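You operate a simulated robot arm through the tools that you are given. There is no shell and no other tool. Be economical: measure what you need, move in short steps, check, and stop when the job is done.

The job below is to be done with a simulated robot arm. You get a single attempt, and the scene is never put back.

TASK
Clamp the yellow spool, try the no-go ring on its end, then fit the go ring.
Fine: the no-go ring goes back on the black mat.
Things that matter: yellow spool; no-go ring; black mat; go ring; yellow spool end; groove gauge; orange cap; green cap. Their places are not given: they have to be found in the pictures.

Only the result counts: the job must be done as asked and must still hold three seconds after the hand-in. Knocking over, shifting, dropping, spilling or breaking anything else fails it.

THE ROBOT
A 6-joint arm with a two-finger parallel gripper, fixed in place. Base frame: the origin is at the foot of the arm, x ahead of it, y to its left, z up; the work surface is at about z = 0. Lengths are in cm, angles in rad, forces in N, time in s.
With the tool pointing down near the work surface it reaches from about 14 to 58 cm from the base axis. Its first joint turns from -1.152 to 1.152 rad. Payload 2.1 kg.
The TCP is the grasp point between the finger pads, 3 cm short of the fingertips. In the tool frame z runs along the fingers and y along their closing line. The gripper opens to 9.4 cm. The fingers are 2.8 cm wide and 1 cm thick; the gripper's body (5 by 9.6 cm) begins 5.5 cm behind the TCP.
Orientation is that of the tool frame in the base frame, as [roll, pitch, yaw] about the fixed x, y, z axes, in that order (R = Rz(yaw) Ry(pitch) Rx(roll)). With the fingers straight down and closing along the base's y, the tool's x points along the base's -x, its y along +y and its z along -z.

THE INTERFACE
- The arm moves only by the tool arm_command. Its argument "steps" is a list of rows, each an object of numbers (a shift or turn left out is 0, a gripper value left out holds the last): "dx", "dy", "dz": the shift along the base's x, y, z in units of 500 mm (1.0 is 500 mm); "rx", "ry", "rz": the turn, a rotation vector about the base's x, y, z in units of 180 degrees (1.0 is 180 degrees). In form: [{"dx": .., "dy": .., "dz": .., "rx": .., "ry": .., "rz": ..}, ...]. A call has 1 to 20 rows; each row is the pose to reach, as a shift and turn from the pose commanded when the call began. "fingers" is the opening, from 0 (shut) to 1 (fully open), set as the call begins (left out, the last holds). A call with a number of a shift or a turn outside -1 to 1 is refused whole. A row lasts 0.2 s, in which the tool goes at most 5 cm and 0.15 rad; a call with a longer step from one row to the next is refused whole, and so is a gripper value outside its range. Where a pose cannot be reached the arm comes as near as it can. A force on the tool above 70 N (or 10 N above the force at the start of the call, whichever is more), or a blocked arm, ends the call early, and 0.2 s more pass. Each finger travels about 7.2 cm/s and halts on what it meets, pressing with about 33 N; the grip force reading is that of the motor and also rises with nothing between the fingers. The clock runs only during rows and for 0.2 s after the last one: add rows that repeat a pose to give the fingers time. The reply holds the time, the measured pose of the TCP, the force on the tool along the base axes, the opening and the grip force, in the units named above and with some noise.
- Cameras (640 x 400 px; columns grow to the right, rows downward): "scene" is fixed at [7.11, -39.13, 47.72]; the picture's right is [0.57, -0.82, 0.00], its down [-0.51, -0.35, -0.79] and it looks along [0.65, 0.45, -0.61] (base axes); focal length 253 px, centre (320, 200). "wrist" rides on the gripper at [-3.7, 0, -5.8] in the tool frame; the picture's right is [0.00, -1.00, 0.00], its down [0.97, 0.00, -0.24] and it looks along [0.24, 0.00, 0.97] (tool axes); focal length 218 px, centre (320, 200).
- camera(camera): a new picture of that camera. The clock stands still meanwhile.
- pixel_to_xyz(camera, pixels): for up to 12 pixels [column, row] of the newest picture of that camera ("zoom" is the newest enlarged one), the place [x, y, z] in the base frame of the surface seen there, good to about 0.2 cm. The clock stands still meanwhile.
- enlarge(camera, box): a new picture of the part [left, top, right, bottom] of that camera's present view, enlarged. The clock stands still meanwhile.
- sign_off(): hands the job in; it is judged then, once.

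Go step by step. Measure first, check grasps and placings, and put right what went wrong. The budget is 80 turns and 54 pictures, counting those below and the enlarged ones. Unless the task says otherwise, let go and move clear before handing in, and close with one line.

The tools are called as a command line: name --argument value ..., lists and objects as JSON in quotes. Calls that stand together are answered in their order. arm_command: Moves the arm, as the interface text tells. Its arguments: {"type":"object","properties":{"steps":{"type":"array"},"fingers":{"type":"number"}},"required":["steps"]} The other tools are called the same way: camera (camera) takes a picture; pixel_to_xyz (camera, pixels) gives the place of the surface under pixels of a picture; enlarge (camera, box) takes an enlarged picture of a part of a camera's view; sign_off () hands the job in.

At the start:

```text
time: 0.0
tcp_pos: [29.46, -3.34, 31.75]
tcp_rot: [3.14, 0.001, 3.142]
ft_force: [-0.1, -0.5, -0.1]
width: 9.39
grip_force: 0.0
```

scene: 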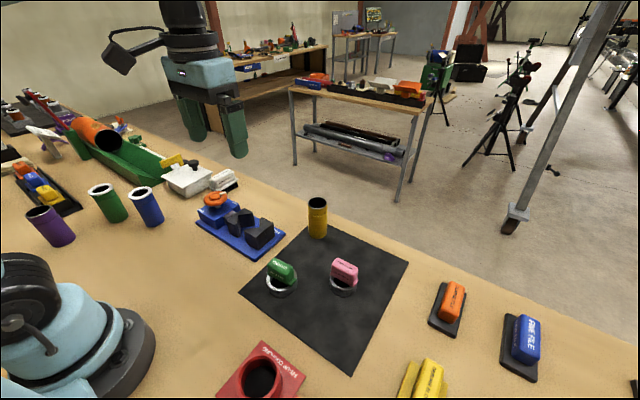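
wrist: 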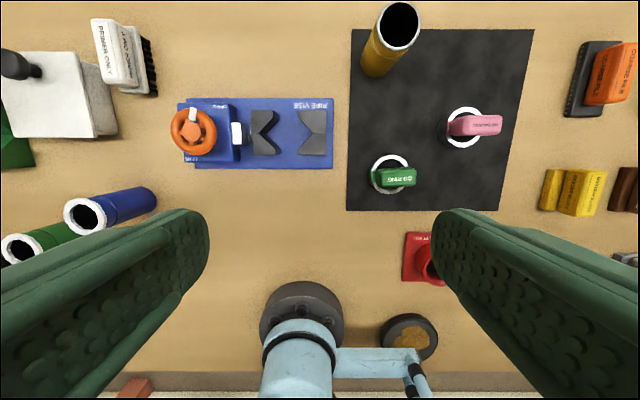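

The vise (scene ~240,225), the mat with the yellow spool (317,215), the green-handled ring (281,275) and the pink-handled ring (344,275) are visible. I'll zoom in on them to read the labels.

enlarge --camera "scene" --box '[190, 180, 390, 305]'

enlarge --camera "wrist" --box '[160, 0, 540, 238]'

enlarge --camera "scene" --box '[200, 300, 460, 400]'

```text
3.20 times, centred on (290, 242) of scene
```

zoom: 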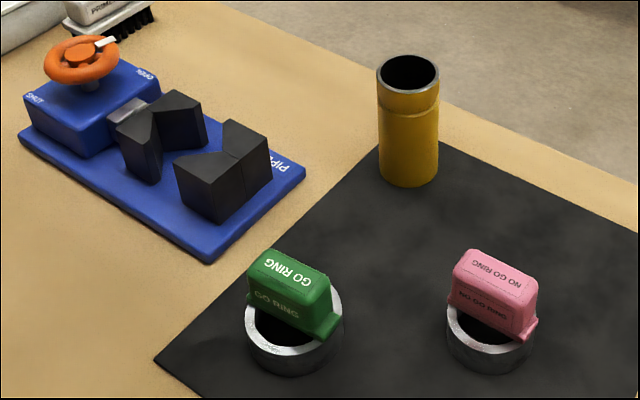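

```text
1.68 times, centred on (350, 119) of wrist
```

zoom: 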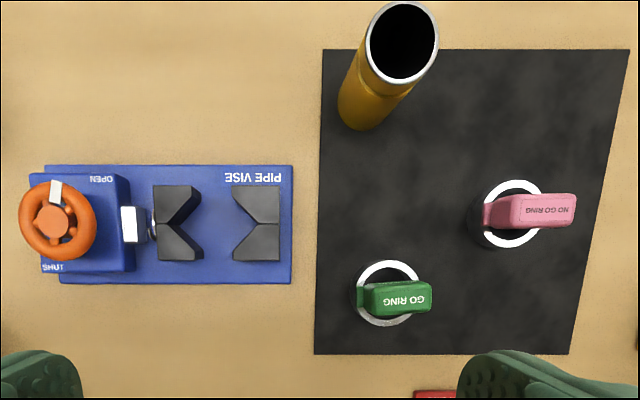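

```text
2.46 times, centred on (330, 350) of scene
```

zoom: 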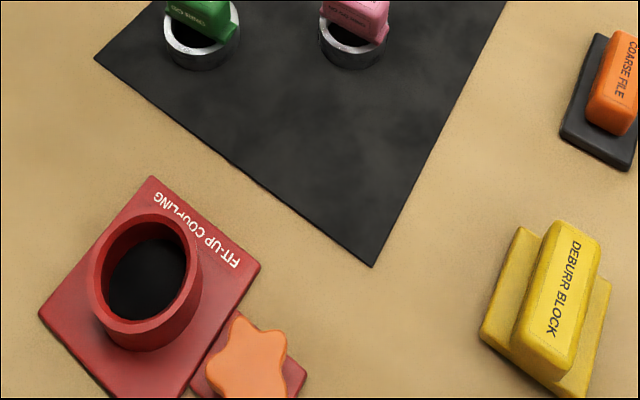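

Labels confirm green = GO RING, pink = NO GO RING; the vise has vertical V jaws, so the spool stands upright between them, and the wheel pointer is near OPEN. I'll measure the key points.

enlarge --camera "wrist" --box '[160, 0, 540, 238]'

pixel_to_xyz --camera "zoom" --pixels '[[57, 221], [57, 190], [58, 258], [22, 221], [94, 221], [178, 190], [182, 222], [255, 222], [158, 222], [280, 165], [280, 282], [129, 222]]'

pixel_to_xyz --camera "zoom" --pixels '[[403, 80], [437, 42], [369, 42], [358, 128], [405, 300], [370, 298], [387, 266], [545, 210], [495, 213], [514, 184], [512, 242], [388, 322]]'

pixel_to_xyz --camera "scene" --pixels '[[317, 199], [310, 201], [326, 201], [318, 213], [318, 236], [281, 267], [345, 265], [282, 292], [343, 292], [215, 199], [250, 229], [262, 229]]'

```text
1.68 times, centred on (350, 119) of wrist
```

zoom: 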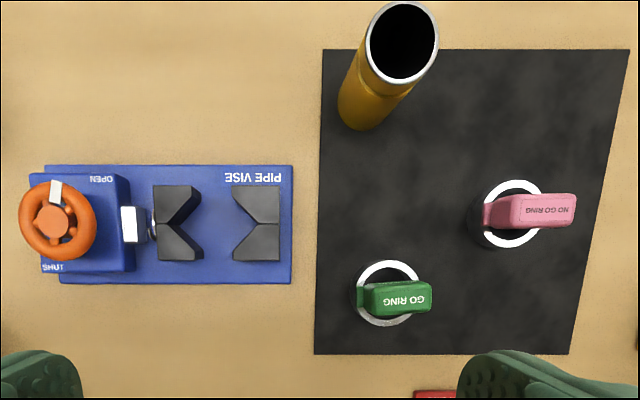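

```text
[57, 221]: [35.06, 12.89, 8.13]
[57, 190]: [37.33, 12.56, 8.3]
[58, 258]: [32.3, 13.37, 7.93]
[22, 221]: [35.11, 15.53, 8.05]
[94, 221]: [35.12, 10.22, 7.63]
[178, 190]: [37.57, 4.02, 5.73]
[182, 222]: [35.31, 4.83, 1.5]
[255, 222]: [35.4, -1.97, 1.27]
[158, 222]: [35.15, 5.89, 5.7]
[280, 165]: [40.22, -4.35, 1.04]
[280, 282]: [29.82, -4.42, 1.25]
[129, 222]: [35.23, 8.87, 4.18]
```

```text
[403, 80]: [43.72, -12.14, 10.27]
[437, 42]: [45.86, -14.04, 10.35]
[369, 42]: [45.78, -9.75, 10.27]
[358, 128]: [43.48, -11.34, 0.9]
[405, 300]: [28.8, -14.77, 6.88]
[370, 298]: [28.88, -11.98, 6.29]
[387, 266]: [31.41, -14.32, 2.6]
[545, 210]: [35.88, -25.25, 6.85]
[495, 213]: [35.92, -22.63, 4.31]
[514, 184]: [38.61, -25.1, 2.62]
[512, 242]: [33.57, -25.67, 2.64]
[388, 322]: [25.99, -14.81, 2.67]
```

```text
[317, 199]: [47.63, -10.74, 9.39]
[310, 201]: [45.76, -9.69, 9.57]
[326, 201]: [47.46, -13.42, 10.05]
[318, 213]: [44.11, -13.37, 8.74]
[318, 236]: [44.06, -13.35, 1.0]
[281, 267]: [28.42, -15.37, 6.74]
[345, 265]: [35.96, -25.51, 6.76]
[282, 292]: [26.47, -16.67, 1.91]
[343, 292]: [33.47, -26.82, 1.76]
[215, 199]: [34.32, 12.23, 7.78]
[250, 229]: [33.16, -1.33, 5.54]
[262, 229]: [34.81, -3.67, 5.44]
```

The spool is about (45.8,-11.9), 10 tall and 4.4 across; the wheel is about (35,13). I'll take closer views of the vise before acting, moving above it.

arm_command --steps '[{"dy": 0.08, "dx": 0.03}, {"dy": 0.16, "dx": 0.06, "dz": -0.05}, {"dy": 0.2, "dx": 0.08, "dz": -0.12}, {"dy": 0.2, "dx": 0.08, "dz": -0.2}, {"dy": 0.2, "dx": 0.08, "dz": -0.2}]'

enlarge --camera "wrist" --box '[100, 0, 580, 300]'

enlarge --camera "scene" --box '[185, 180, 295, 260]'

```text
time: 1.2
tcp_pos: [33.72, 6.47, 21.78]
tcp_rot: [3.142, 0.0, 3.14]
ft_force: [-0.2, -0.7, 0.7]
width: 9.39
grip_force: 0.0
```

```text
1.33 times, centred on (340, 150) of wrist
```

zoom: 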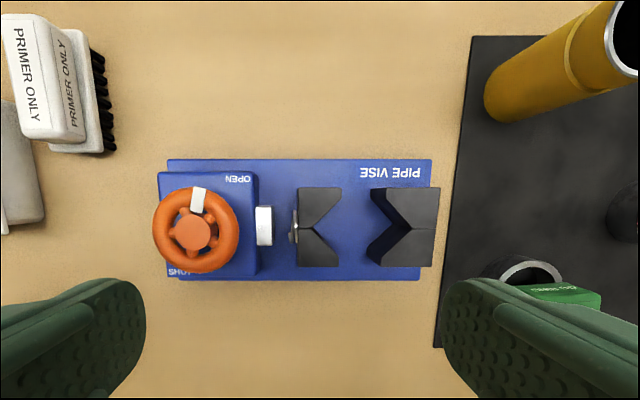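

```text
5.00 times, centred on (240, 220) of scene
```

zoom: 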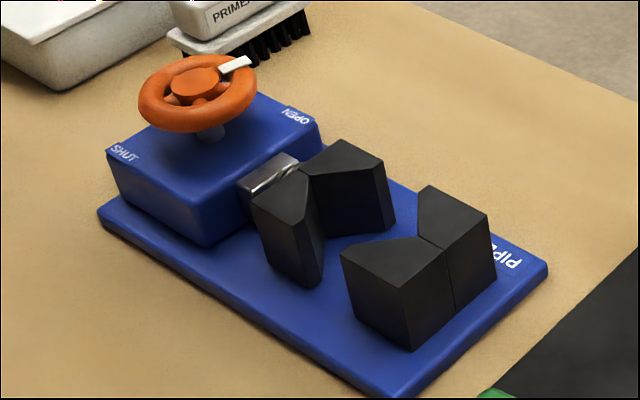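

The jaws and wheel are now clear. I'll measure the jaw tips and V vertices from this zoom.

enlarge --camera "wrist" --box '[200, 100, 440, 250]'

```text
2.67 times, centred on (320, 175) of wrist
```

zoom: 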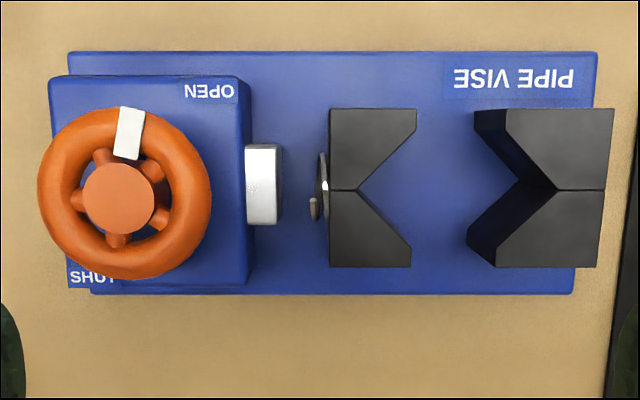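

pixel_to_xyz --camera "zoom" --pixels '[[354, 190], [413, 115], [407, 262], [562, 190], [509, 115], [500, 262], [608, 190], [334, 190], [460, 190], [120, 197], [200, 190], [45, 190]]'

pixel_to_xyz --camera "zoom" --pixels '[[131, 112], [125, 272], [130, 130], [220, 105], [80, 278], [262, 180], [320, 185], [220, 260]]'

```text
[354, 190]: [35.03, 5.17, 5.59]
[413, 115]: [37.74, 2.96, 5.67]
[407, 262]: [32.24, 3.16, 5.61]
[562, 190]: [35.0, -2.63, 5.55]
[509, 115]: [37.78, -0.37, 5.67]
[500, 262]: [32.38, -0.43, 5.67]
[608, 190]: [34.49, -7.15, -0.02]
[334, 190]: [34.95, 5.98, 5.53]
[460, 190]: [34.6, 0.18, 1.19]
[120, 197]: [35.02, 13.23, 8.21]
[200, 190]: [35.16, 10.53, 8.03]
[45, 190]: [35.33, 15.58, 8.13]
```

```text
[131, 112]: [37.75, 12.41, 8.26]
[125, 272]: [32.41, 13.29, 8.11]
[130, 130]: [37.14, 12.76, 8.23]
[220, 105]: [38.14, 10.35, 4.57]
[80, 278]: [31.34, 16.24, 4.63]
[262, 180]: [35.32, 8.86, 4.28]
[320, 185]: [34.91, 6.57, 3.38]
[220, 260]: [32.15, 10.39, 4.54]
```

Jaw V vertices sit at y=5.2 and -2.65 (x=35), leaving room for the 4.3 cm spool at about (35, 0.5). Now I move above the spool at (45.8,-11.9).

arm_command --steps '[{"dx": 0.04, "dy": -0.06}, {"dx": 0.09, "dy": -0.14}, {"dx": 0.14, "dy": -0.22}, {"dx": 0.19, "dy": -0.3}, {"dx": 0.242, "dy": -0.367}, {"dx": 0.242, "dy": -0.367}, {"dx": 0.242, "dy": -0.367}]' --fingers 1

enlarge --camera "wrist" --box '[160, 80, 480, 280]'

```text
time: 2.8
tcp_pos: [45.75, -11.67, 21.88]
tcp_rot: [-3.141, 0.002, 3.141]
ft_force: [-0.1, -0.6, 0.4]
width: 9.41
grip_force: 0.2
```

```text
2.00 times, centred on (320, 180) of wrist
```

zoom: 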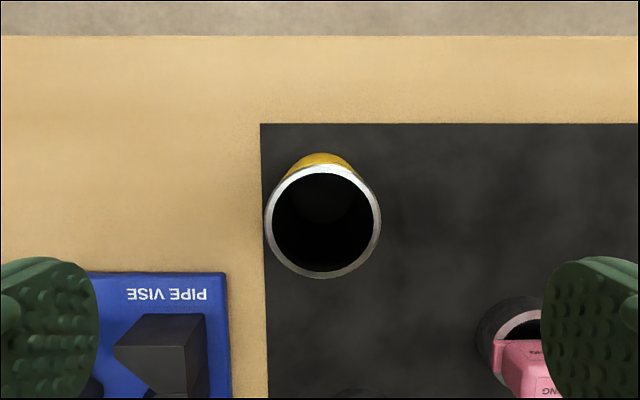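

pixel_to_xyz --camera "zoom" --pixels '[[266, 222], [379, 222], [322, 168], [322, 275], [323, 157], [500, 200], [275, 222], [369, 222]]'

enlarge --camera "scene" --box '[280, 180, 360, 250]'

```text
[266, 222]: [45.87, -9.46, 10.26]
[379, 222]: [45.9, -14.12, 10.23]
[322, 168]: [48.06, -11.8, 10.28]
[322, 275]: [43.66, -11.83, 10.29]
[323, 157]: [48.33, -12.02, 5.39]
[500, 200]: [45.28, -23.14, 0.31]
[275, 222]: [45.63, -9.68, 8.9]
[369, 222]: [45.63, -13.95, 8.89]
```

```text
5.71 times, centred on (320, 215) of scene
```

zoom: 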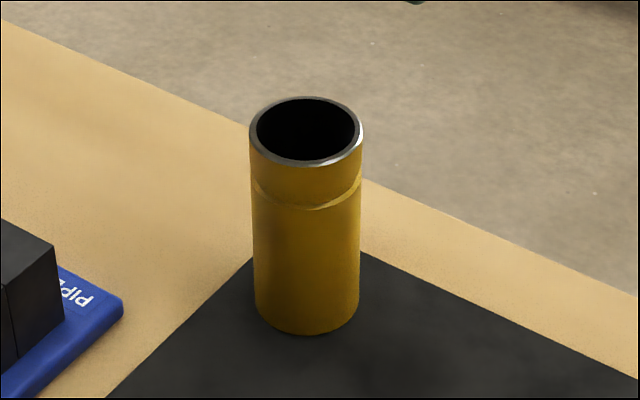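

The spool's centre is (45.86,-11.8) and its top is at z=10.3. I descend to z=8.5 so the fingertips will later clear the jaws, then close.

arm_command --steps '[{"dx": 0.002, "dy": -0.003, "dz": -0.08}, {"dx": 0.002, "dy": -0.003, "dz": -0.16}, {"dx": 0.002, "dy": -0.003, "dz": -0.22}, {"dx": 0.002, "dy": -0.003, "dz": -0.2676}, {"dx": 0.002, "dy": -0.003, "dz": -0.2676}, {"dx": 0.002, "dy": -0.003, "dz": -0.2676}]'

arm_command --steps '[{}, {}, {}, {}, {}]' --fingers 0.3

```text
time: 4.2
tcp_pos: [45.62, -11.72, 8.45]
tcp_rot: [-3.141, 0.001, -3.141]
ft_force: [1.0, 0.1, 0.5]
width: 9.42
grip_force: 0.2
```

```text
time: 5.4
tcp_pos: [45.61, -11.77, 8.54]
tcp_rot: [-3.141, 0.003, 3.14]
ft_force: [1.4, -1.5, 0.3]
width: 4.86
grip_force: 32.7
```

The grip holds at 4.86 cm. I lift and carry it above the vise, then check its centring.

arm_command --steps '[{"dz": 0.06}, {"dz": 0.13}, {"dz": 0.2}, {"dx": -0.04, "dy": 0.05, "dz": 0.2}, {"dx": -0.09, "dy": 0.11, "dz": 0.2}, {"dx": -0.14, "dy": 0.17, "dz": 0.2}, {"dx": -0.19, "dy": 0.22, "dz": 0.2}, {"dx": -0.216, "dy": 0.251, "dz": 0.2}, {"dx": -0.216, "dy": 0.251, "dz": 0.2}, {"dx": -0.216, "dy": 0.251, "dz": 0.2}]'

camera --camera "wrist"

enlarge --camera "scene" --box '[180, 130, 308, 260]'

```text
time: 7.6
tcp_pos: [34.79, 0.76, 18.24]
tcp_rot: [3.141, 0.001, -3.141]
ft_force: [0.6, -0.2, -3.5]
width: 4.87
grip_force: 33.1
```

```text
42 pictures are left
```

wrist: 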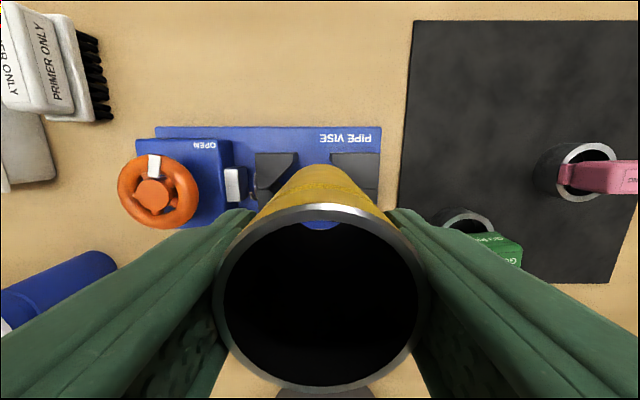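

```text
3.08 times, centred on (244, 195) of scene
```

zoom: 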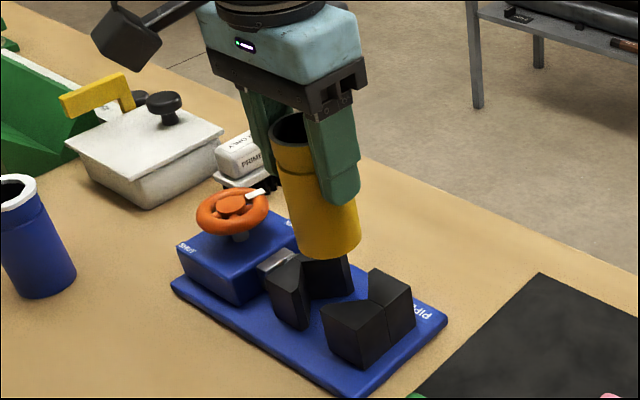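

I'll measure the rim of the held spool to get its centre relative to the vise centre x=35.

pixel_to_xyz --camera "wrist" --pixels '[[217, 300], [423, 300], [320, 210], [320, 388], [320, 195], [260, 195], [355, 180]]'

```text
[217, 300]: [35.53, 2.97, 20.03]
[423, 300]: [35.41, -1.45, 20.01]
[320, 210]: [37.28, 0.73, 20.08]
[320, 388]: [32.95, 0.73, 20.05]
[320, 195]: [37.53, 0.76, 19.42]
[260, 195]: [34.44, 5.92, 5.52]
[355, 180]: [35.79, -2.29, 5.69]
```

The spool centre is (35.1, 0.75), so it is well centred. I lower it to about z=9.5 for the TCP.

arm_command --steps '[{"dx": -0.002, "dz": -0.05}, {"dx": -0.002, "dz": -0.1}, {"dx": -0.002, "dz": -0.14}, {"dx": -0.002, "dz": -0.16}, {"dx": -0.002, "dz": -0.168}, {"dx": -0.002, "dz": -0.172}, {"dx": -0.002, "dz": -0.172}]'

enlarge --camera "scene" --box '[180, 150, 308, 260]'

```text
time: 8.3
tcp_pos: [34.74, 0.64, 13.42]
tcp_rot: [3.14, -0.002, -3.141]
ft_force: [-0.7, -1.0, 16.1]
width: 4.79
grip_force: 33.7
stopped in row 3: the force on the tool passed its limit (the readings are from after the stop); the commanded pose is now the measured one
```

```text
3.64 times, centred on (244, 205) of scene
```

zoom: 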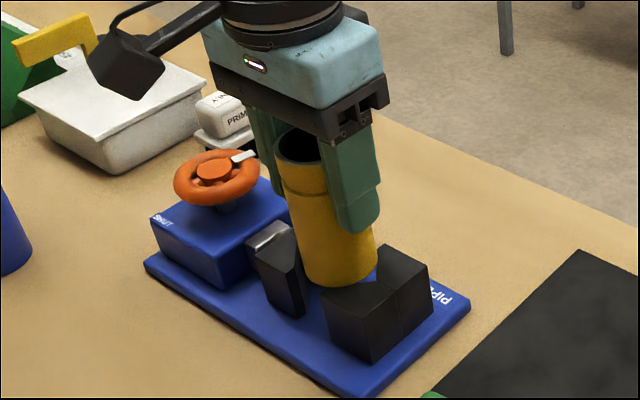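

Contact came early, with the spool's bottom around z=5.2–5.7, so the spool may be tilted or sitting on a jaw tip. I'll lift slightly and measure its tilt.

arm_command --steps '[{"dz": 0.03}, {"dz": 0.06}, {"dz": 0.06}]'

camera --camera "wrist"

enlarge --camera "scene" --box '[200, 140, 296, 240]'

```text
time: 9.1
tcp_pos: [34.89, 0.78, 16.24]
tcp_rot: [-3.142, -0.002, -3.141]
ft_force: [0.1, -0.2, -2.8]
width: 4.73
grip_force: 32.9
```

```text
39 pictures are left
```

wrist: 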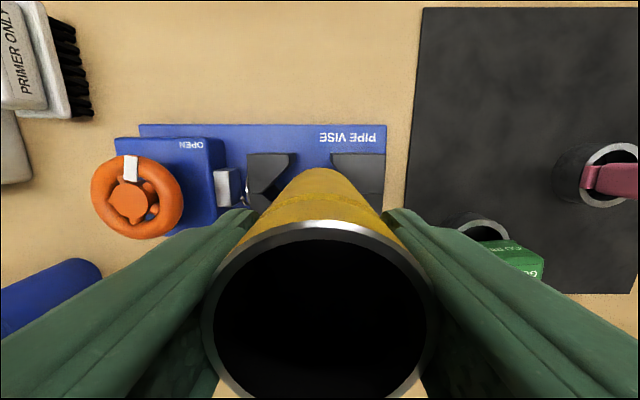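

```text
4.00 times, centred on (248, 190) of scene
```

zoom: 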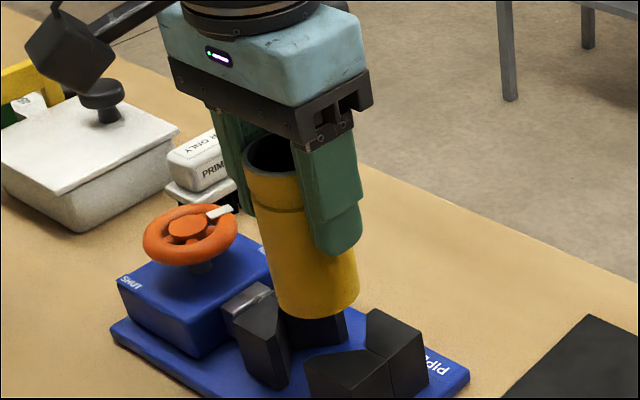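

pixel_to_xyz --camera "wrist" --pixels '[[320, 225], [320, 210], [320, 195], [320, 180], [320, 171], [206, 320], [432, 320], [320, 396], [275, 170], [362, 165], [260, 200], [380, 200]]'

pixel_to_xyz --camera "zoom" --pixels '[[283, 220], [283, 250], [290, 280], [297, 305], [310, 318], [350, 300], [260, 210], [274, 280], [330, 265], [272, 265]]'

```text
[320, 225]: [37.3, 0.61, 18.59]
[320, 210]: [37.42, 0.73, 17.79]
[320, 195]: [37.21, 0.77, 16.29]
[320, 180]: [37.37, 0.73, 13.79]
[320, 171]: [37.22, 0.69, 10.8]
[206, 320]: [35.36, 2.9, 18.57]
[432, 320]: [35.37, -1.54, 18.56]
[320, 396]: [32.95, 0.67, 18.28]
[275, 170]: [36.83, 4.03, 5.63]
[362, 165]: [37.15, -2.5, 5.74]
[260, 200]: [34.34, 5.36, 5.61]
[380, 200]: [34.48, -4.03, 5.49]
```

```text
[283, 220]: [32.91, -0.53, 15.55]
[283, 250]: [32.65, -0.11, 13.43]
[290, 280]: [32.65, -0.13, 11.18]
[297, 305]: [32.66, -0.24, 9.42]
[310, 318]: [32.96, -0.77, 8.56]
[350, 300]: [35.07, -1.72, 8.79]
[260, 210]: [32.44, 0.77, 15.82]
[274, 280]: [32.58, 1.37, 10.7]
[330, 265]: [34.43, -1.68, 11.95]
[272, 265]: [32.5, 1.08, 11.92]
```

The spool is upright, but its radius is about 2.4 and y=0.7 gives only 0.2 cm to the fixed jaw. I'll centre it at y≈1.25, midway between the Vs, and lower again in smaller steps.

arm_command --steps '[{"dy": 0.011}, {"dy": 0.011, "dz": -0.02}, {"dy": 0.011, "dz": -0.04}, {"dy": 0.011, "dz": -0.06}, {"dy": 0.011, "dz": -0.075}, {"dy": 0.011, "dz": -0.09}, {"dy": 0.011, "dz": -0.105}, {"dy": 0.011, "dz": -0.12}, {"dy": 0.011, "dz": -0.13}, {"dy": 0.011, "dz": -0.135}]'

enlarge --camera "scene" --box '[180, 150, 308, 260]'

```text
time: 11.3
tcp_pos: [34.95, 1.1, 9.56]
tcp_rot: [3.138, -0.003, 3.141]
ft_force: [-0.5, 0.1, -2.4]
width: 4.76
grip_force: 32.8
```

```text
3.64 times, centred on (244, 205) of scene
```

zoom: 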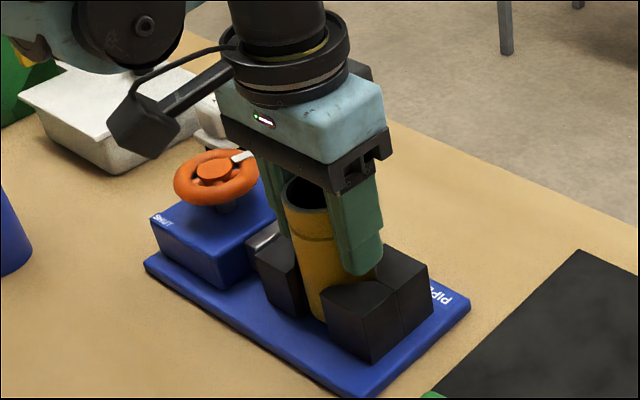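

The spool is down between the jaws and its bottom is about 0.5 cm above the plate. I lower until contact, without going past tip clearance.

arm_command --steps '[{"dz": -0.004}, {"dz": -0.008}, {"dz": -0.012}, {"dz": -0.012}]'

```text
time: 12.3
tcp_pos: [34.81, 1.25, 9.08]
tcp_rot: [3.139, -0.002, -3.14]
ft_force: [0.0, 0.2, -3.6]
width: 4.78
grip_force: 33.4
```

arm_command --steps '[{"dz": -0.004}, {"dz": -0.006}, {"dz": -0.006}]'

```text
time: 13.1
tcp_pos: [34.71, 1.27, 8.77]
tcp_rot: [3.139, -0.002, -3.14]
ft_force: [-4.3, 0.4, 27.8]
width: 4.77
grip_force: 33.2
```

Contact is made. I back off 1 mm, open the fingers just a bit, and rise.

arm_command --steps '[{"dz": 0.003}, {"dz": 0.003}]'

arm_command --steps '[{}, {}, {}, {"dz": 0.04}, {"dz": 0.1}, {"dz": 0.18}, {"dz": 0.25}, {"dz": 0.25}]' --fingers 0.75

camera --camera "wrist"

```text
time: 13.7
tcp_pos: [34.73, 1.24, 8.75]
tcp_rot: [3.141, 0.0, -3.139]
ft_force: [0.4, 0.9, -3.3]
width: 4.74
grip_force: 32.9
```

```text
time: 15.5
tcp_pos: [34.94, 1.38, 21.66]
tcp_rot: [3.139, 0.0, -3.14]
ft_force: [0.0, -0.1, -0.3]
width: 7.05
grip_force: 0.1
```

```text
36 pictures are left
```

wrist: 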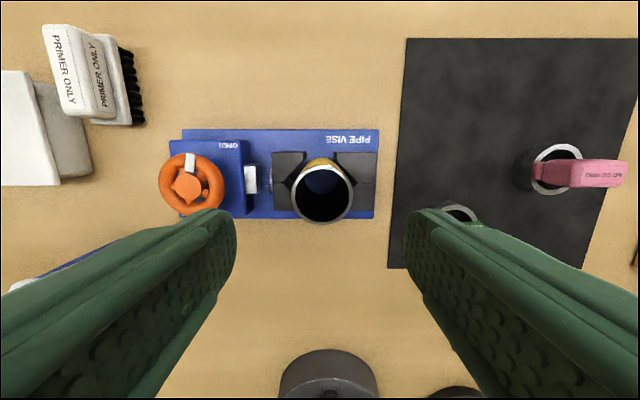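

The spool stands upright between the jaws. Next I go to the wheel at about (35.05,13.05) and grip its rim.

arm_command --steps '[{"dy": 0.08}, {"dy": 0.16}, {"dx": 0.002, "dy": 0.233}, {"dx": 0.002, "dy": 0.233, "dz": -0.08}, {"dx": 0.002, "dy": 0.233, "dz": -0.16}, {"dx": 0.002, "dy": 0.233, "dz": -0.22}, {"dx": 0.002, "dy": 0.233, "dz": -0.252}, {"dx": 0.002, "dy": 0.233, "dz": -0.252}]' --fingers 0.9

arm_command --steps '[{}, {}, {}, {}, {}]' --fingers 0.3

enlarge --camera "wrist" --box '[160, 100, 480, 300]'

enlarge --camera "scene" --box '[160, 150, 288, 260]'

```text
time: 17.3
tcp_pos: [35.04, 12.91, 8.72]
tcp_rot: [3.141, -0.001, -3.139]
ft_force: [0.8, 0.0, -0.7]
width: 8.47
grip_force: 0.0
```

```text
time: 18.5
tcp_pos: [35.01, 13.13, 8.73]
tcp_rot: [3.131, -0.003, -3.135]
ft_force: [9.8, 38.9, -21.0]
width: 5.82
grip_force: 45.3
```

```text
2.00 times, centred on (320, 200) of wrist
```

zoom: 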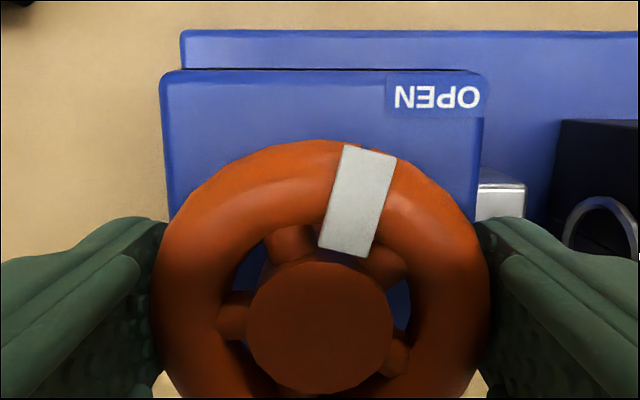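

```text
3.64 times, centred on (224, 205) of scene
```

zoom: 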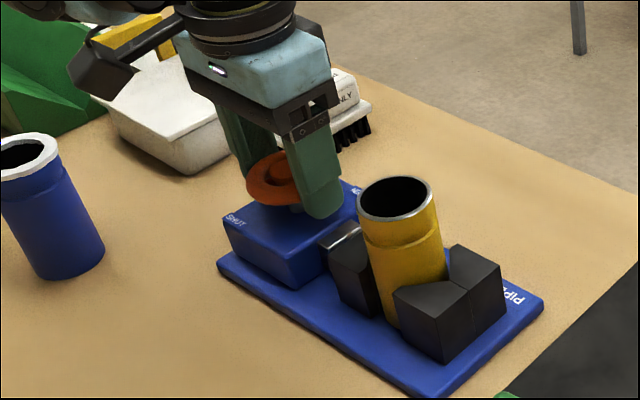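

The rim is gripped (5.8 cm) with a side force of 39 N, so I shift 2 mm in +y to relieve it. I then try a small clockwise turn to see how the jaw responds.

arm_command --steps '[{"dy": 0.003}, {"dy": 0.005}, {"dy": 0.005}]'

arm_command --steps '[{"rz": -0.03}, {"rz": -0.06}, {"rz": -0.09}, {"rz": -0.12}, {"rz": -0.15}, {"rz": -0.15}]'

enlarge --camera "scene" --box '[160, 150, 288, 260]'

```text
time: 19.3
tcp_pos: [35.04, 13.22, 8.77]
tcp_rot: [3.137, 0.0, 3.142]
ft_force: [11.4, 20.0, -0.4]
width: 5.8
grip_force: 44.9
```

```text
time: 20.7
tcp_pos: [34.97, 13.34, 8.88]
tcp_rot: [3.138, 0.002, 2.671]
ft_force: [11.2, 13.7, 12.5]
width: 5.81
grip_force: 44.9
```

```text
3.64 times, centred on (224, 205) of scene
```

zoom: 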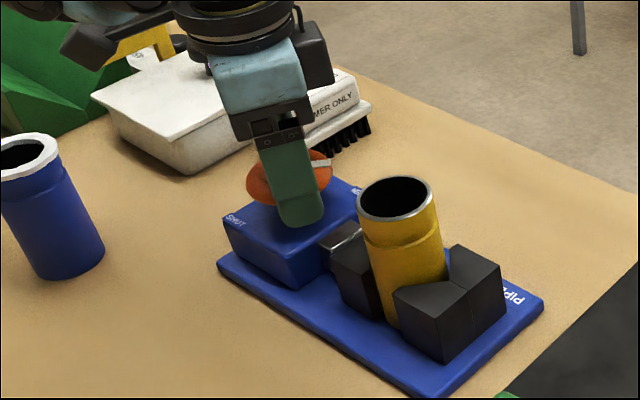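

The wheel follows the turn freely. I keep turning clockwise and check the jaw gap.

arm_command --steps '[{"rz": -0.04}, {"rz": -0.08}, {"rz": -0.12}, {"rz": -0.16}, {"rz": -0.2}, {"rz": -0.24}, {"rz": -0.28}, {"rz": -0.28}]'

enlarge --camera "scene" --box '[160, 150, 288, 260]'

```text
time: 22.5
tcp_pos: [34.95, 13.31, 8.72]
tcp_rot: [3.138, -0.002, 1.79]
ft_force: [17.7, 9.3, -12.2]
width: 5.77
grip_force: 45.1
```

```text
3.64 times, centred on (224, 205) of scene
```

zoom: 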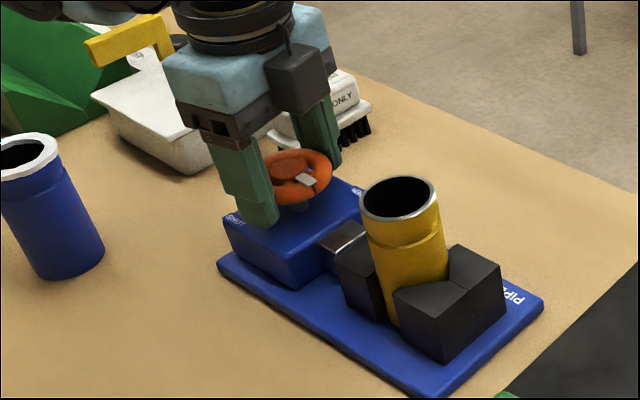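

Clockwise closes the jaw: the spool has shifted slightly toward the fixed jaw. I keep turning.

arm_command --steps '[{"dx": 0.002, "rz": -0.04}, {"dx": 0.002, "rz": -0.08}, {"dx": 0.002, "rz": -0.12}, {"dx": 0.002, "rz": -0.16}, {"dx": 0.002, "rz": -0.2}, {"dx": 0.002, "rz": -0.24}, {"dx": 0.002, "rz": -0.28}, {"dx": 0.002, "rz": -0.28}]'

enlarge --camera "scene" --box '[160, 150, 288, 260]'

```text
time: 24.3
tcp_pos: [34.92, 13.22, 8.83]
tcp_rot: [3.142, -0.001, 0.911]
ft_force: [-4.0, 11.2, -16.5]
width: 5.81
grip_force: 45.0
```

```text
3.64 times, centred on (224, 205) of scene
```

zoom: 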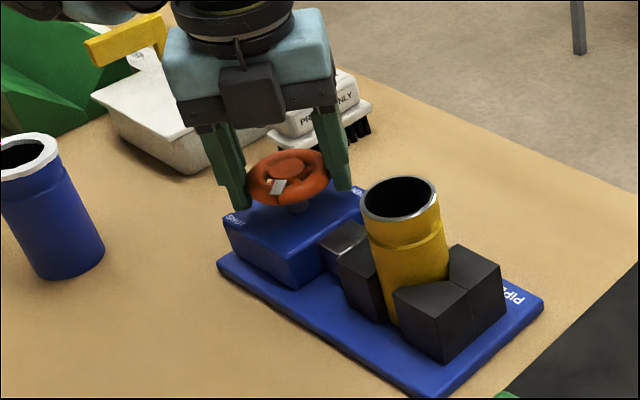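

The pointer is nearing SHUT. I keep turning until it resists.

arm_command --steps '[{"rz": -0.04}, {"rz": -0.08}, {"rz": -0.12}, {"rz": -0.16}, {"rz": -0.2}, {"rz": -0.24}, {"rz": -0.24}]'

enlarge --camera "scene" --box '[160, 150, 288, 260]'

enlarge --camera "wrist" --box '[0, 0, 640, 400]'

```text
time: 25.3
tcp_pos: [35.02, 13.13, 8.75]
tcp_rot: [-3.105, -0.005, 0.473]
ft_force: [-11.6, 23.3, -6.9]
width: 5.89
grip_force: 26.6
out of reach, approached as far as the arm can: row 4
stopped in row 4: the force on the tool passed its limit (the readings are from after the stop); the commanded pose is now the measured one
```

```text
3.64 times, centred on (224, 205) of scene
```

zoom: 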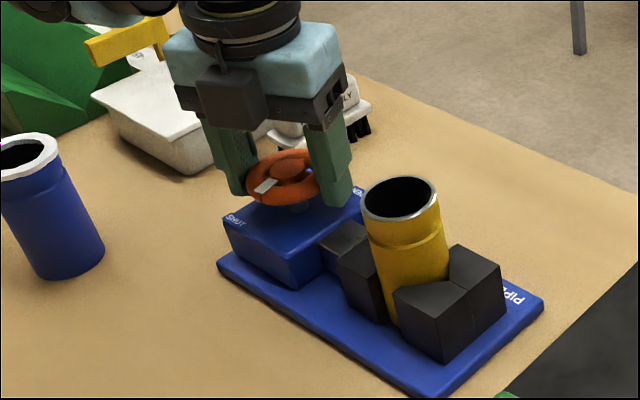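

```text
1.00 times, centred on (320, 200) of wrist
```

zoom: 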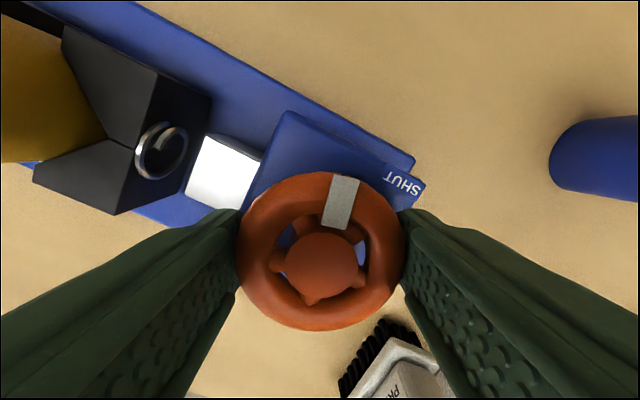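

I reached the wrist limit with the pointer just short of SHUT (wrist view 341,200). I release, rise, rotate back 1.6 rad, and regrip to finish tightening.

arm_command --steps '[{}, {}, {}, {"dz": 0.06}, {"dz": 0.12}, {"dz": 0.12, "rz": 0.045}, {"dz": 0.12, "rz": 0.09}, {"dz": 0.12, "rz": 0.135}, {"dz": 0.12, "rz": 0.18}, {"dz": 0.12, "rz": 0.225}, {"dz": 0.12, "rz": 0.27}, {"dz": 0.12, "rz": 0.315}, {"dz": 0.12, "rz": 0.36}, {"dz": 0.12, "rz": 0.405}, {"dz": 0.12, "rz": 0.45}, {"dz": 0.12, "rz": 0.495}, {"dz": 0.12, "rz": 0.54}, {"dz": 0.12, "rz": 0.54}]' --fingers 0.9

camera --camera "wrist"

```text
time: 29.1
tcp_pos: [35.28, 12.83, 14.67]
tcp_rot: [-3.111, -0.003, 2.166]
ft_force: [0.0, -0.2, -0.3]
width: 8.48
grip_force: 0.1
```

```text
28 pictures are left
```

wrist: 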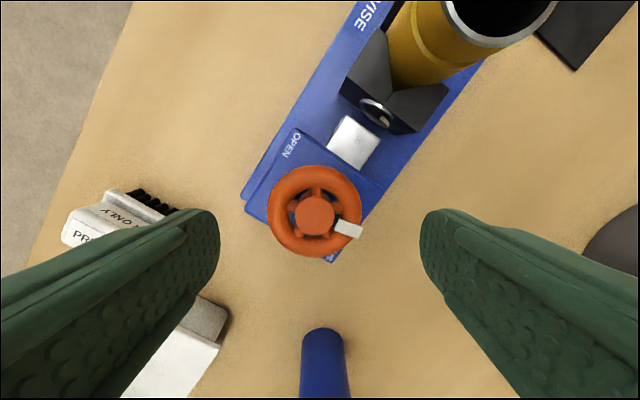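

I'll check that the brush is clear of where the fingers come down, and measure the wheel centre and jaw.

pixel_to_xyz --camera "wrist" --pixels '[[174, 206], [150, 205], [110, 215], [215, 310], [195, 330], [317, 213], [272, 213], [360, 205], [316, 170], [318, 255], [348, 230], [332, 262]]'

```text
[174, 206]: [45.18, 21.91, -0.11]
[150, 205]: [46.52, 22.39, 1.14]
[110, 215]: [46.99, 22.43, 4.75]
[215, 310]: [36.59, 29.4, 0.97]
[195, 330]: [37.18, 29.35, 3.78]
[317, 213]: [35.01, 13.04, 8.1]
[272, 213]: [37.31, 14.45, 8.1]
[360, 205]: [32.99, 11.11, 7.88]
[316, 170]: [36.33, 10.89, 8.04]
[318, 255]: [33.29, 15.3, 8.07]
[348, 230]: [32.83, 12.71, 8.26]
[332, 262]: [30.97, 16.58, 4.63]
```

Everything nearby is clear, and the wheel centre is (35.02,13.04). I correct the small tilt and lower to regrip.

arm_command --steps '[{"dx": -0.005, "dy": 0.004, "rx": 0.0055, "ry": -0.0081}, {"dx": -0.005, "dy": 0.004, "dz": -0.06, "rx": 0.0055, "ry": -0.0081}, {"dx": -0.005, "dy": 0.004, "dz": -0.118, "rx": 0.0055, "ry": -0.0081}, {"dx": -0.005, "dy": 0.004, "dz": -0.118, "rx": 0.0055, "ry": -0.0081}]'

arm_command --steps '[{}, {}, {}, {}, {}]' --fingers 0.3

arm_command --steps '[{"rz": -0.03}, {"rz": -0.06}, {"rz": -0.09}, {"rz": -0.12}, {"rz": -0.15}, {"rz": -0.15}]'

enlarge --camera "wrist" --box '[0, 0, 640, 400]'

```text
time: 30.1
tcp_pos: [34.96, 13.03, 8.93]
tcp_rot: [3.14, -0.005, 2.164]
ft_force: [-0.3, -0.2, -0.5]
width: 8.48
grip_force: 0.0
```

```text
time: 31.3
tcp_pos: [35.02, 13.17, 8.85]
tcp_rot: [3.13, -0.005, 2.164]
ft_force: [28.5, 21.6, -18.3]
width: 5.89
grip_force: 44.7
```

```text
time: 32.7
tcp_pos: [34.92, 13.14, 8.89]
tcp_rot: [3.133, -0.004, 1.691]
ft_force: [22.2, 15.7, 17.6]
width: 5.88
grip_force: 45.1
```

```text
1.00 times, centred on (320, 200) of wrist
```

zoom: 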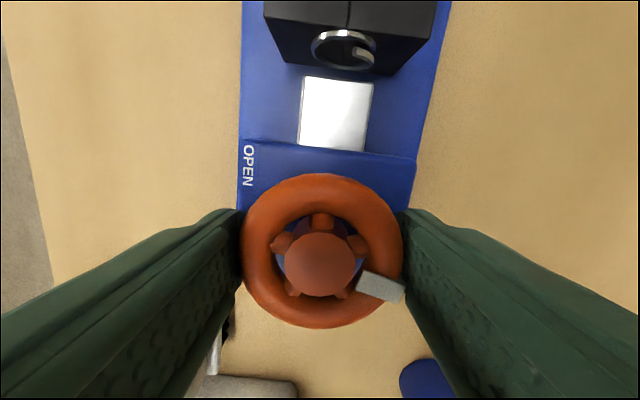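

The wheel still turns and the pointer is now past -x. I keep tightening and watch for a stop.

arm_command --steps '[{"rz": -0.03}, {"rz": -0.06}, {"rz": -0.09}, {"rz": -0.12}, {"rz": -0.15}, {"rz": -0.18}, {"rz": -0.21}, {"rz": -0.21}]'

enlarge --camera "wrist" --box '[0, 0, 640, 400]'

enlarge --camera "scene" --box '[160, 150, 288, 260]'

```text
time: 34.5
tcp_pos: [34.94, 13.02, 8.88]
tcp_rot: [3.138, -0.005, 1.032]
ft_force: [15.2, -3.2, -14.1]
width: 5.95
grip_force: 45.2
```

```text
1.00 times, centred on (320, 200) of wrist
```

zoom: 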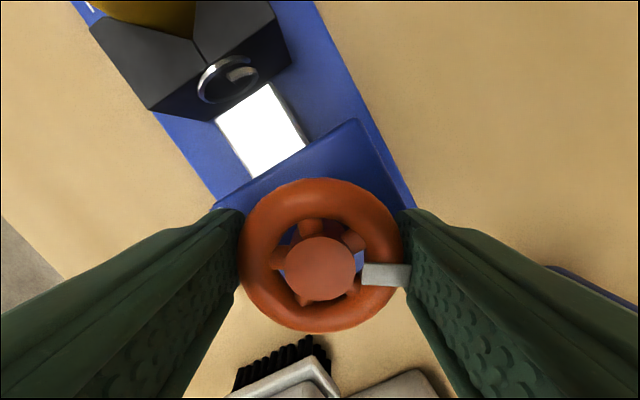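

```text
3.64 times, centred on (224, 205) of scene
```

zoom: 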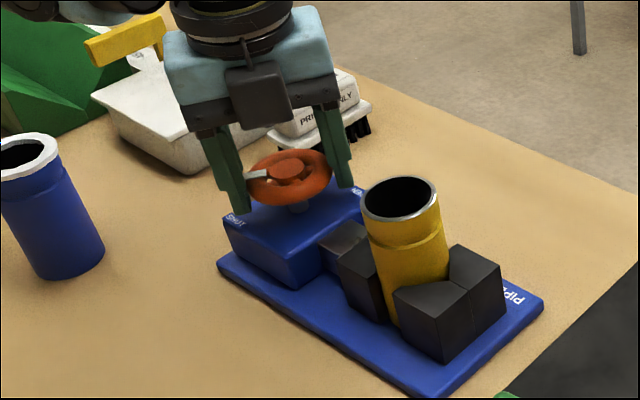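

The pointer now points at 140°, right at the SHUT corner, and the fingers slipped on the rim by about 13°, so the wheel is at its stop. I release, rise, and check the jaws against the spool.

arm_command --steps '[{}, {}, {}, {"dz": 0.06}, {"dz": 0.13}, {"dz": 0.2, "rz": 0.045}, {"dz": 0.26, "rz": 0.09}, {"dz": 0.26, "rz": 0.135}, {"dz": 0.26, "rz": 0.18}, {"dz": 0.26, "rz": 0.225}, {"dz": 0.26, "rz": 0.27}, {"dz": 0.26, "rz": 0.315}, {"dz": 0.26, "rz": 0.36}, {"dz": 0.26, "rz": 0.405}, {"dz": 0.26, "rz": 0.45}, {"dz": 0.26, "rz": 0.495}, {"dz": 0.26, "rz": 0.54}, {"dz": 0.26, "rz": 0.585}, {"dz": 0.26, "rz": 0.63}, {"dz": 0.26, "rz": 0.67}]' --fingers 0.9

arm_command --steps '[{"dx": -0.01, "dy": -0.08}, {"dx": -0.02, "dy": -0.16}, {"dx": -0.02, "dy": -0.24}, {"dx": -0.02, "dy": -0.24}]'

enlarge --camera "wrist" --box '[160, 80, 480, 280]'

```text
time: 38.7
tcp_pos: [34.75, 13.07, 21.86]
tcp_rot: [3.139, -0.006, 3.14]
ft_force: [-0.4, 0.3, -0.2]
width: 8.42
grip_force: 0.0
```

```text
time: 39.7
tcp_pos: [33.82, 0.88, 21.82]
tcp_rot: [3.139, -0.007, 3.139]
ft_force: [0.3, 0.2, 0.4]
width: 8.43
grip_force: 0.1
```

```text
2.00 times, centred on (320, 180) of wrist
```

zoom: 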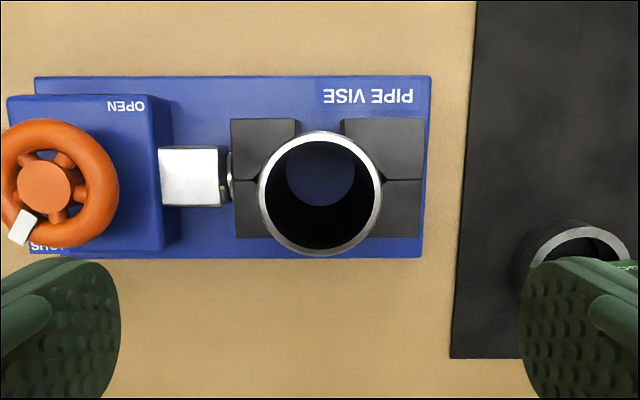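

The spool is seated in both Vs and the pointer is on SHUT. I measure the spool's end precisely.

pixel_to_xyz --camera "zoom" --pixels '[[261, 193], [380, 193], [320, 135], [320, 252], [263, 180], [378, 206], [322, 137], [300, 250]]'

arm_command --steps '[{"dx": 0.0, "dy": -0.08}, {"dx": -0.02, "dy": -0.16}, {"dx": -0.04, "dy": -0.24}, {"dx": -0.06, "dy": -0.32}, {"dx": -0.06, "dy": -0.38}, {"dx": -0.06, "dy": -0.38}]'

enlarge --camera "wrist" --box '[120, 40, 520, 290]'

enlarge --camera "scene" --box '[250, 240, 380, 320]'

```text
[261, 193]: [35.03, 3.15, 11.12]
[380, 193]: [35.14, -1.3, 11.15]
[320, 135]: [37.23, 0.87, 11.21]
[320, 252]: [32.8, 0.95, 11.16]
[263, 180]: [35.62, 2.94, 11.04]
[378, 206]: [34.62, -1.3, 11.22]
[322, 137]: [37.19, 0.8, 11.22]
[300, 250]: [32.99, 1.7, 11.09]
```

```text
time: 41.1
tcp_pos: [30.75, -18.07, 21.88]
tcp_rot: [3.14, -0.004, 3.138]
ft_force: [-0.3, 0.6, -1.4]
width: 8.44
grip_force: 0.0
```

```text
1.60 times, centred on (320, 165) of wrist
```

zoom: 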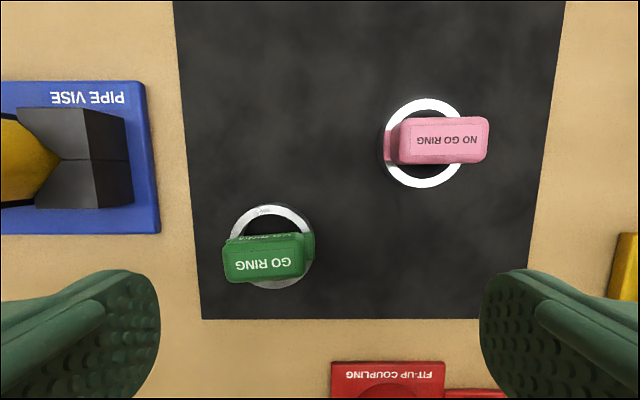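

```text
4.92 times, centred on (315, 280) of scene
```

zoom: 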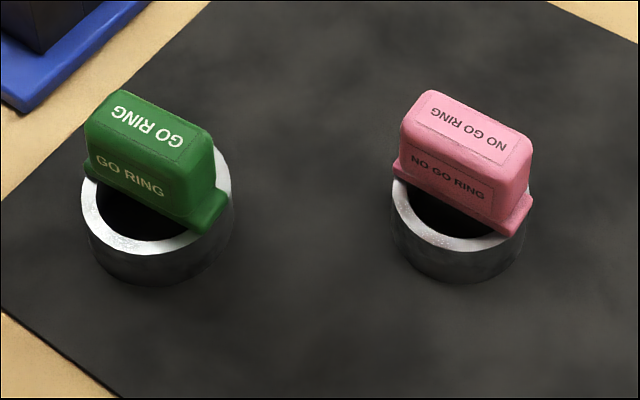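

The spool end is at (35.02, 0.9), top z=11.15. The ring handles are bars across the rings along y, so I must grip them closing along x; I measure the handles and rings.

enlarge --camera "wrist" --box '[220, 80, 460, 230]'

```text
2.67 times, centred on (340, 155) of wrist
```

zoom: 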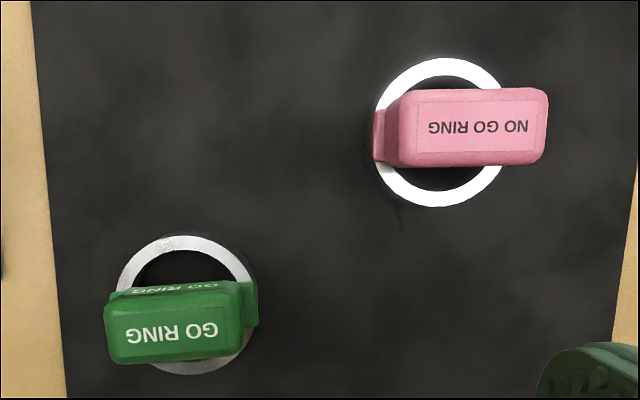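

pixel_to_xyz --camera "zoom" --pixels '[[402, 128], [542, 128], [470, 93], [470, 161], [445, 62], [440, 203], [474, 126], [380, 100]]'

pixel_to_xyz --camera "zoom" --pixels '[[109, 330], [236, 320], [175, 302], [175, 357], [180, 240], [190, 370], [250, 270], [254, 310]]'

```text
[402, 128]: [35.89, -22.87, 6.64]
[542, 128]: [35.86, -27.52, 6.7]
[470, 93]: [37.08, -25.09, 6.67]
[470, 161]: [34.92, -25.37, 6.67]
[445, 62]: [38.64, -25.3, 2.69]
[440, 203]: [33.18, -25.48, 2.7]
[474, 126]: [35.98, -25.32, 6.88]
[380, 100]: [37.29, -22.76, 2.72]
```

```text
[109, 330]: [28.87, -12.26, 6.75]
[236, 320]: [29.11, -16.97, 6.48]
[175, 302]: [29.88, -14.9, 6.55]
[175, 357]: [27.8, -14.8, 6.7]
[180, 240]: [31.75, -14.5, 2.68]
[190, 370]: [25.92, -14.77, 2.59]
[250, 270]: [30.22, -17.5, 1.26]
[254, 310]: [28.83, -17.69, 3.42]
```

The no-go handle centre is (35.95,-25.2), 2.2 thick in x, top z=6.85. I turn the tool -90° and go above it.

arm_command --steps '[{"rz": -0.045, "dx": 0.02, "dy": -0.02}, {"rz": -0.09, "dx": 0.04, "dy": -0.04}, {"rz": -0.135, "dx": 0.06, "dy": -0.06}, {"rz": -0.18, "dx": 0.08, "dy": -0.08}, {"rz": -0.225, "dx": 0.104, "dy": -0.1}, {"rz": -0.27, "dx": 0.104, "dy": -0.12}, {"rz": -0.315, "dx": 0.104, "dy": -0.1426}, {"rz": -0.36, "dx": 0.104, "dy": -0.1426}, {"rz": -0.405, "dx": 0.104, "dy": -0.1426}, {"rz": -0.45, "dx": 0.104, "dy": -0.1426}, {"rz": -0.5, "dx": 0.104, "dy": -0.1426, "dz": -0.05}, {"rz": -0.5, "dx": 0.104, "dy": -0.1426, "dz": -0.13}, {"rz": -0.5, "dx": 0.104, "dy": -0.1426, "dz": -0.16}, {"rz": -0.5, "dx": 0.104, "dy": -0.1426, "dz": -0.16}]' --fingers 0.7

camera --camera "wrist"

```text
refused: row 11 steps farther than a row can; nothing moved
```

```text
20 pictures are left
```

wrist: 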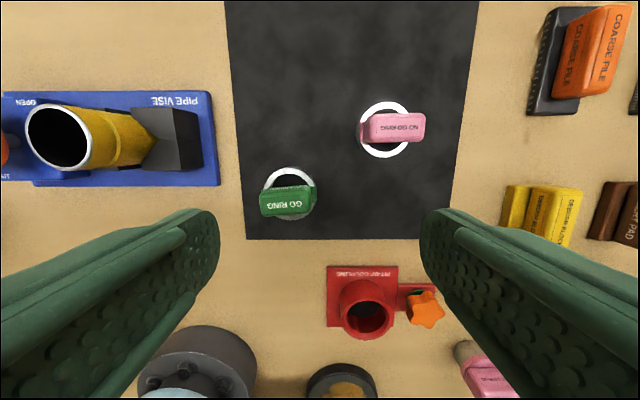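

The last turn step was just too large (0.05), so I resend the move with an extra row.

arm_command --steps '[{"rz": -0.045, "dx": 0.02, "dy": -0.02}, {"rz": -0.09, "dx": 0.04, "dy": -0.04}, {"rz": -0.135, "dx": 0.06, "dy": -0.06}, {"rz": -0.18, "dx": 0.08, "dy": -0.08}, {"rz": -0.225, "dx": 0.104, "dy": -0.1}, {"rz": -0.27, "dx": 0.104, "dy": -0.12}, {"rz": -0.315, "dx": 0.104, "dy": -0.1426}, {"rz": -0.36, "dx": 0.104, "dy": -0.1426}, {"rz": -0.405, "dx": 0.104, "dy": -0.1426}, {"rz": -0.45, "dx": 0.104, "dy": -0.1426}, {"rz": -0.48, "dx": 0.104, "dy": -0.1426, "dz": -0.05}, {"rz": -0.5, "dx": 0.104, "dy": -0.1426, "dz": -0.13}, {"rz": -0.5, "dx": 0.104, "dy": -0.1426, "dz": -0.16}, {"rz": -0.5, "dx": 0.104, "dy": -0.1426, "dz": -0.16}]' --fingers 0.7

camera --camera "wrist"

```text
time: 44.1
tcp_pos: [36.08, -25.23, 13.63]
tcp_rot: [3.139, -0.003, 1.568]
ft_force: [0.5, 0.4, -0.4]
width: 6.6
grip_force: 0.1
```

```text
19 pictures are left
```

wrist: 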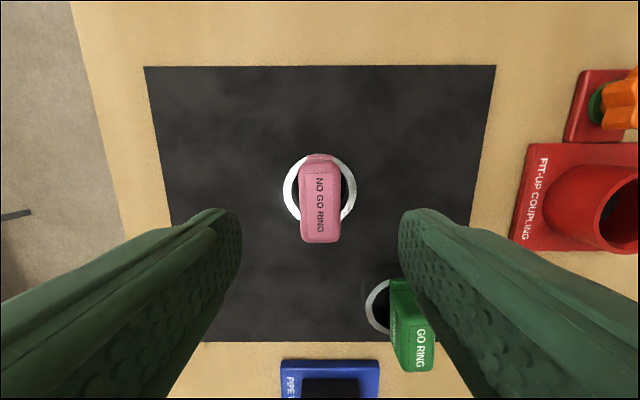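

Fingers straddle the pink handle and the green one is clear. I re-measure the ring centre against the handle.

pixel_to_xyz --camera "wrist" --pixels '[[286, 192], [353, 192], [335, 160], [301, 200], [339, 200], [320, 167], [320, 240], [345, 215], [292, 213]]'

arm_command --steps '[{"dx": -0.002, "dz": -0.06}, {"dx": -0.002, "dz": -0.12}, {"dx": -0.002, "dz": -0.14}, {"dx": -0.002, "dz": -0.14}]'

arm_command --steps '[{}, {}, {}, {}, {}]' --fingers 0.0

```text
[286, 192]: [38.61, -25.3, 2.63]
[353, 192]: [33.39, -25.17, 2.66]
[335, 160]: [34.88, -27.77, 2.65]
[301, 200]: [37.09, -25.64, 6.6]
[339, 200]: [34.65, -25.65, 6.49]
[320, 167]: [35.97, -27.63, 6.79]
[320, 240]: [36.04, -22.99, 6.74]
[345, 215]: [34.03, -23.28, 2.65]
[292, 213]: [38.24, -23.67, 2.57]
```

```text
time: 45.1
tcp_pos: [35.81, -25.23, 6.7]
tcp_rot: [3.141, -0.004, 1.568]
ft_force: [0.2, -0.2, -0.2]
width: 6.59
grip_force: 0.2
```

```text
time: 46.3
tcp_pos: [35.72, -25.16, 6.69]
tcp_rot: [3.14, -0.002, 1.567]
ft_force: [2.1, -2.6, 2.6]
width: 2.97
grip_force: 33.2
```

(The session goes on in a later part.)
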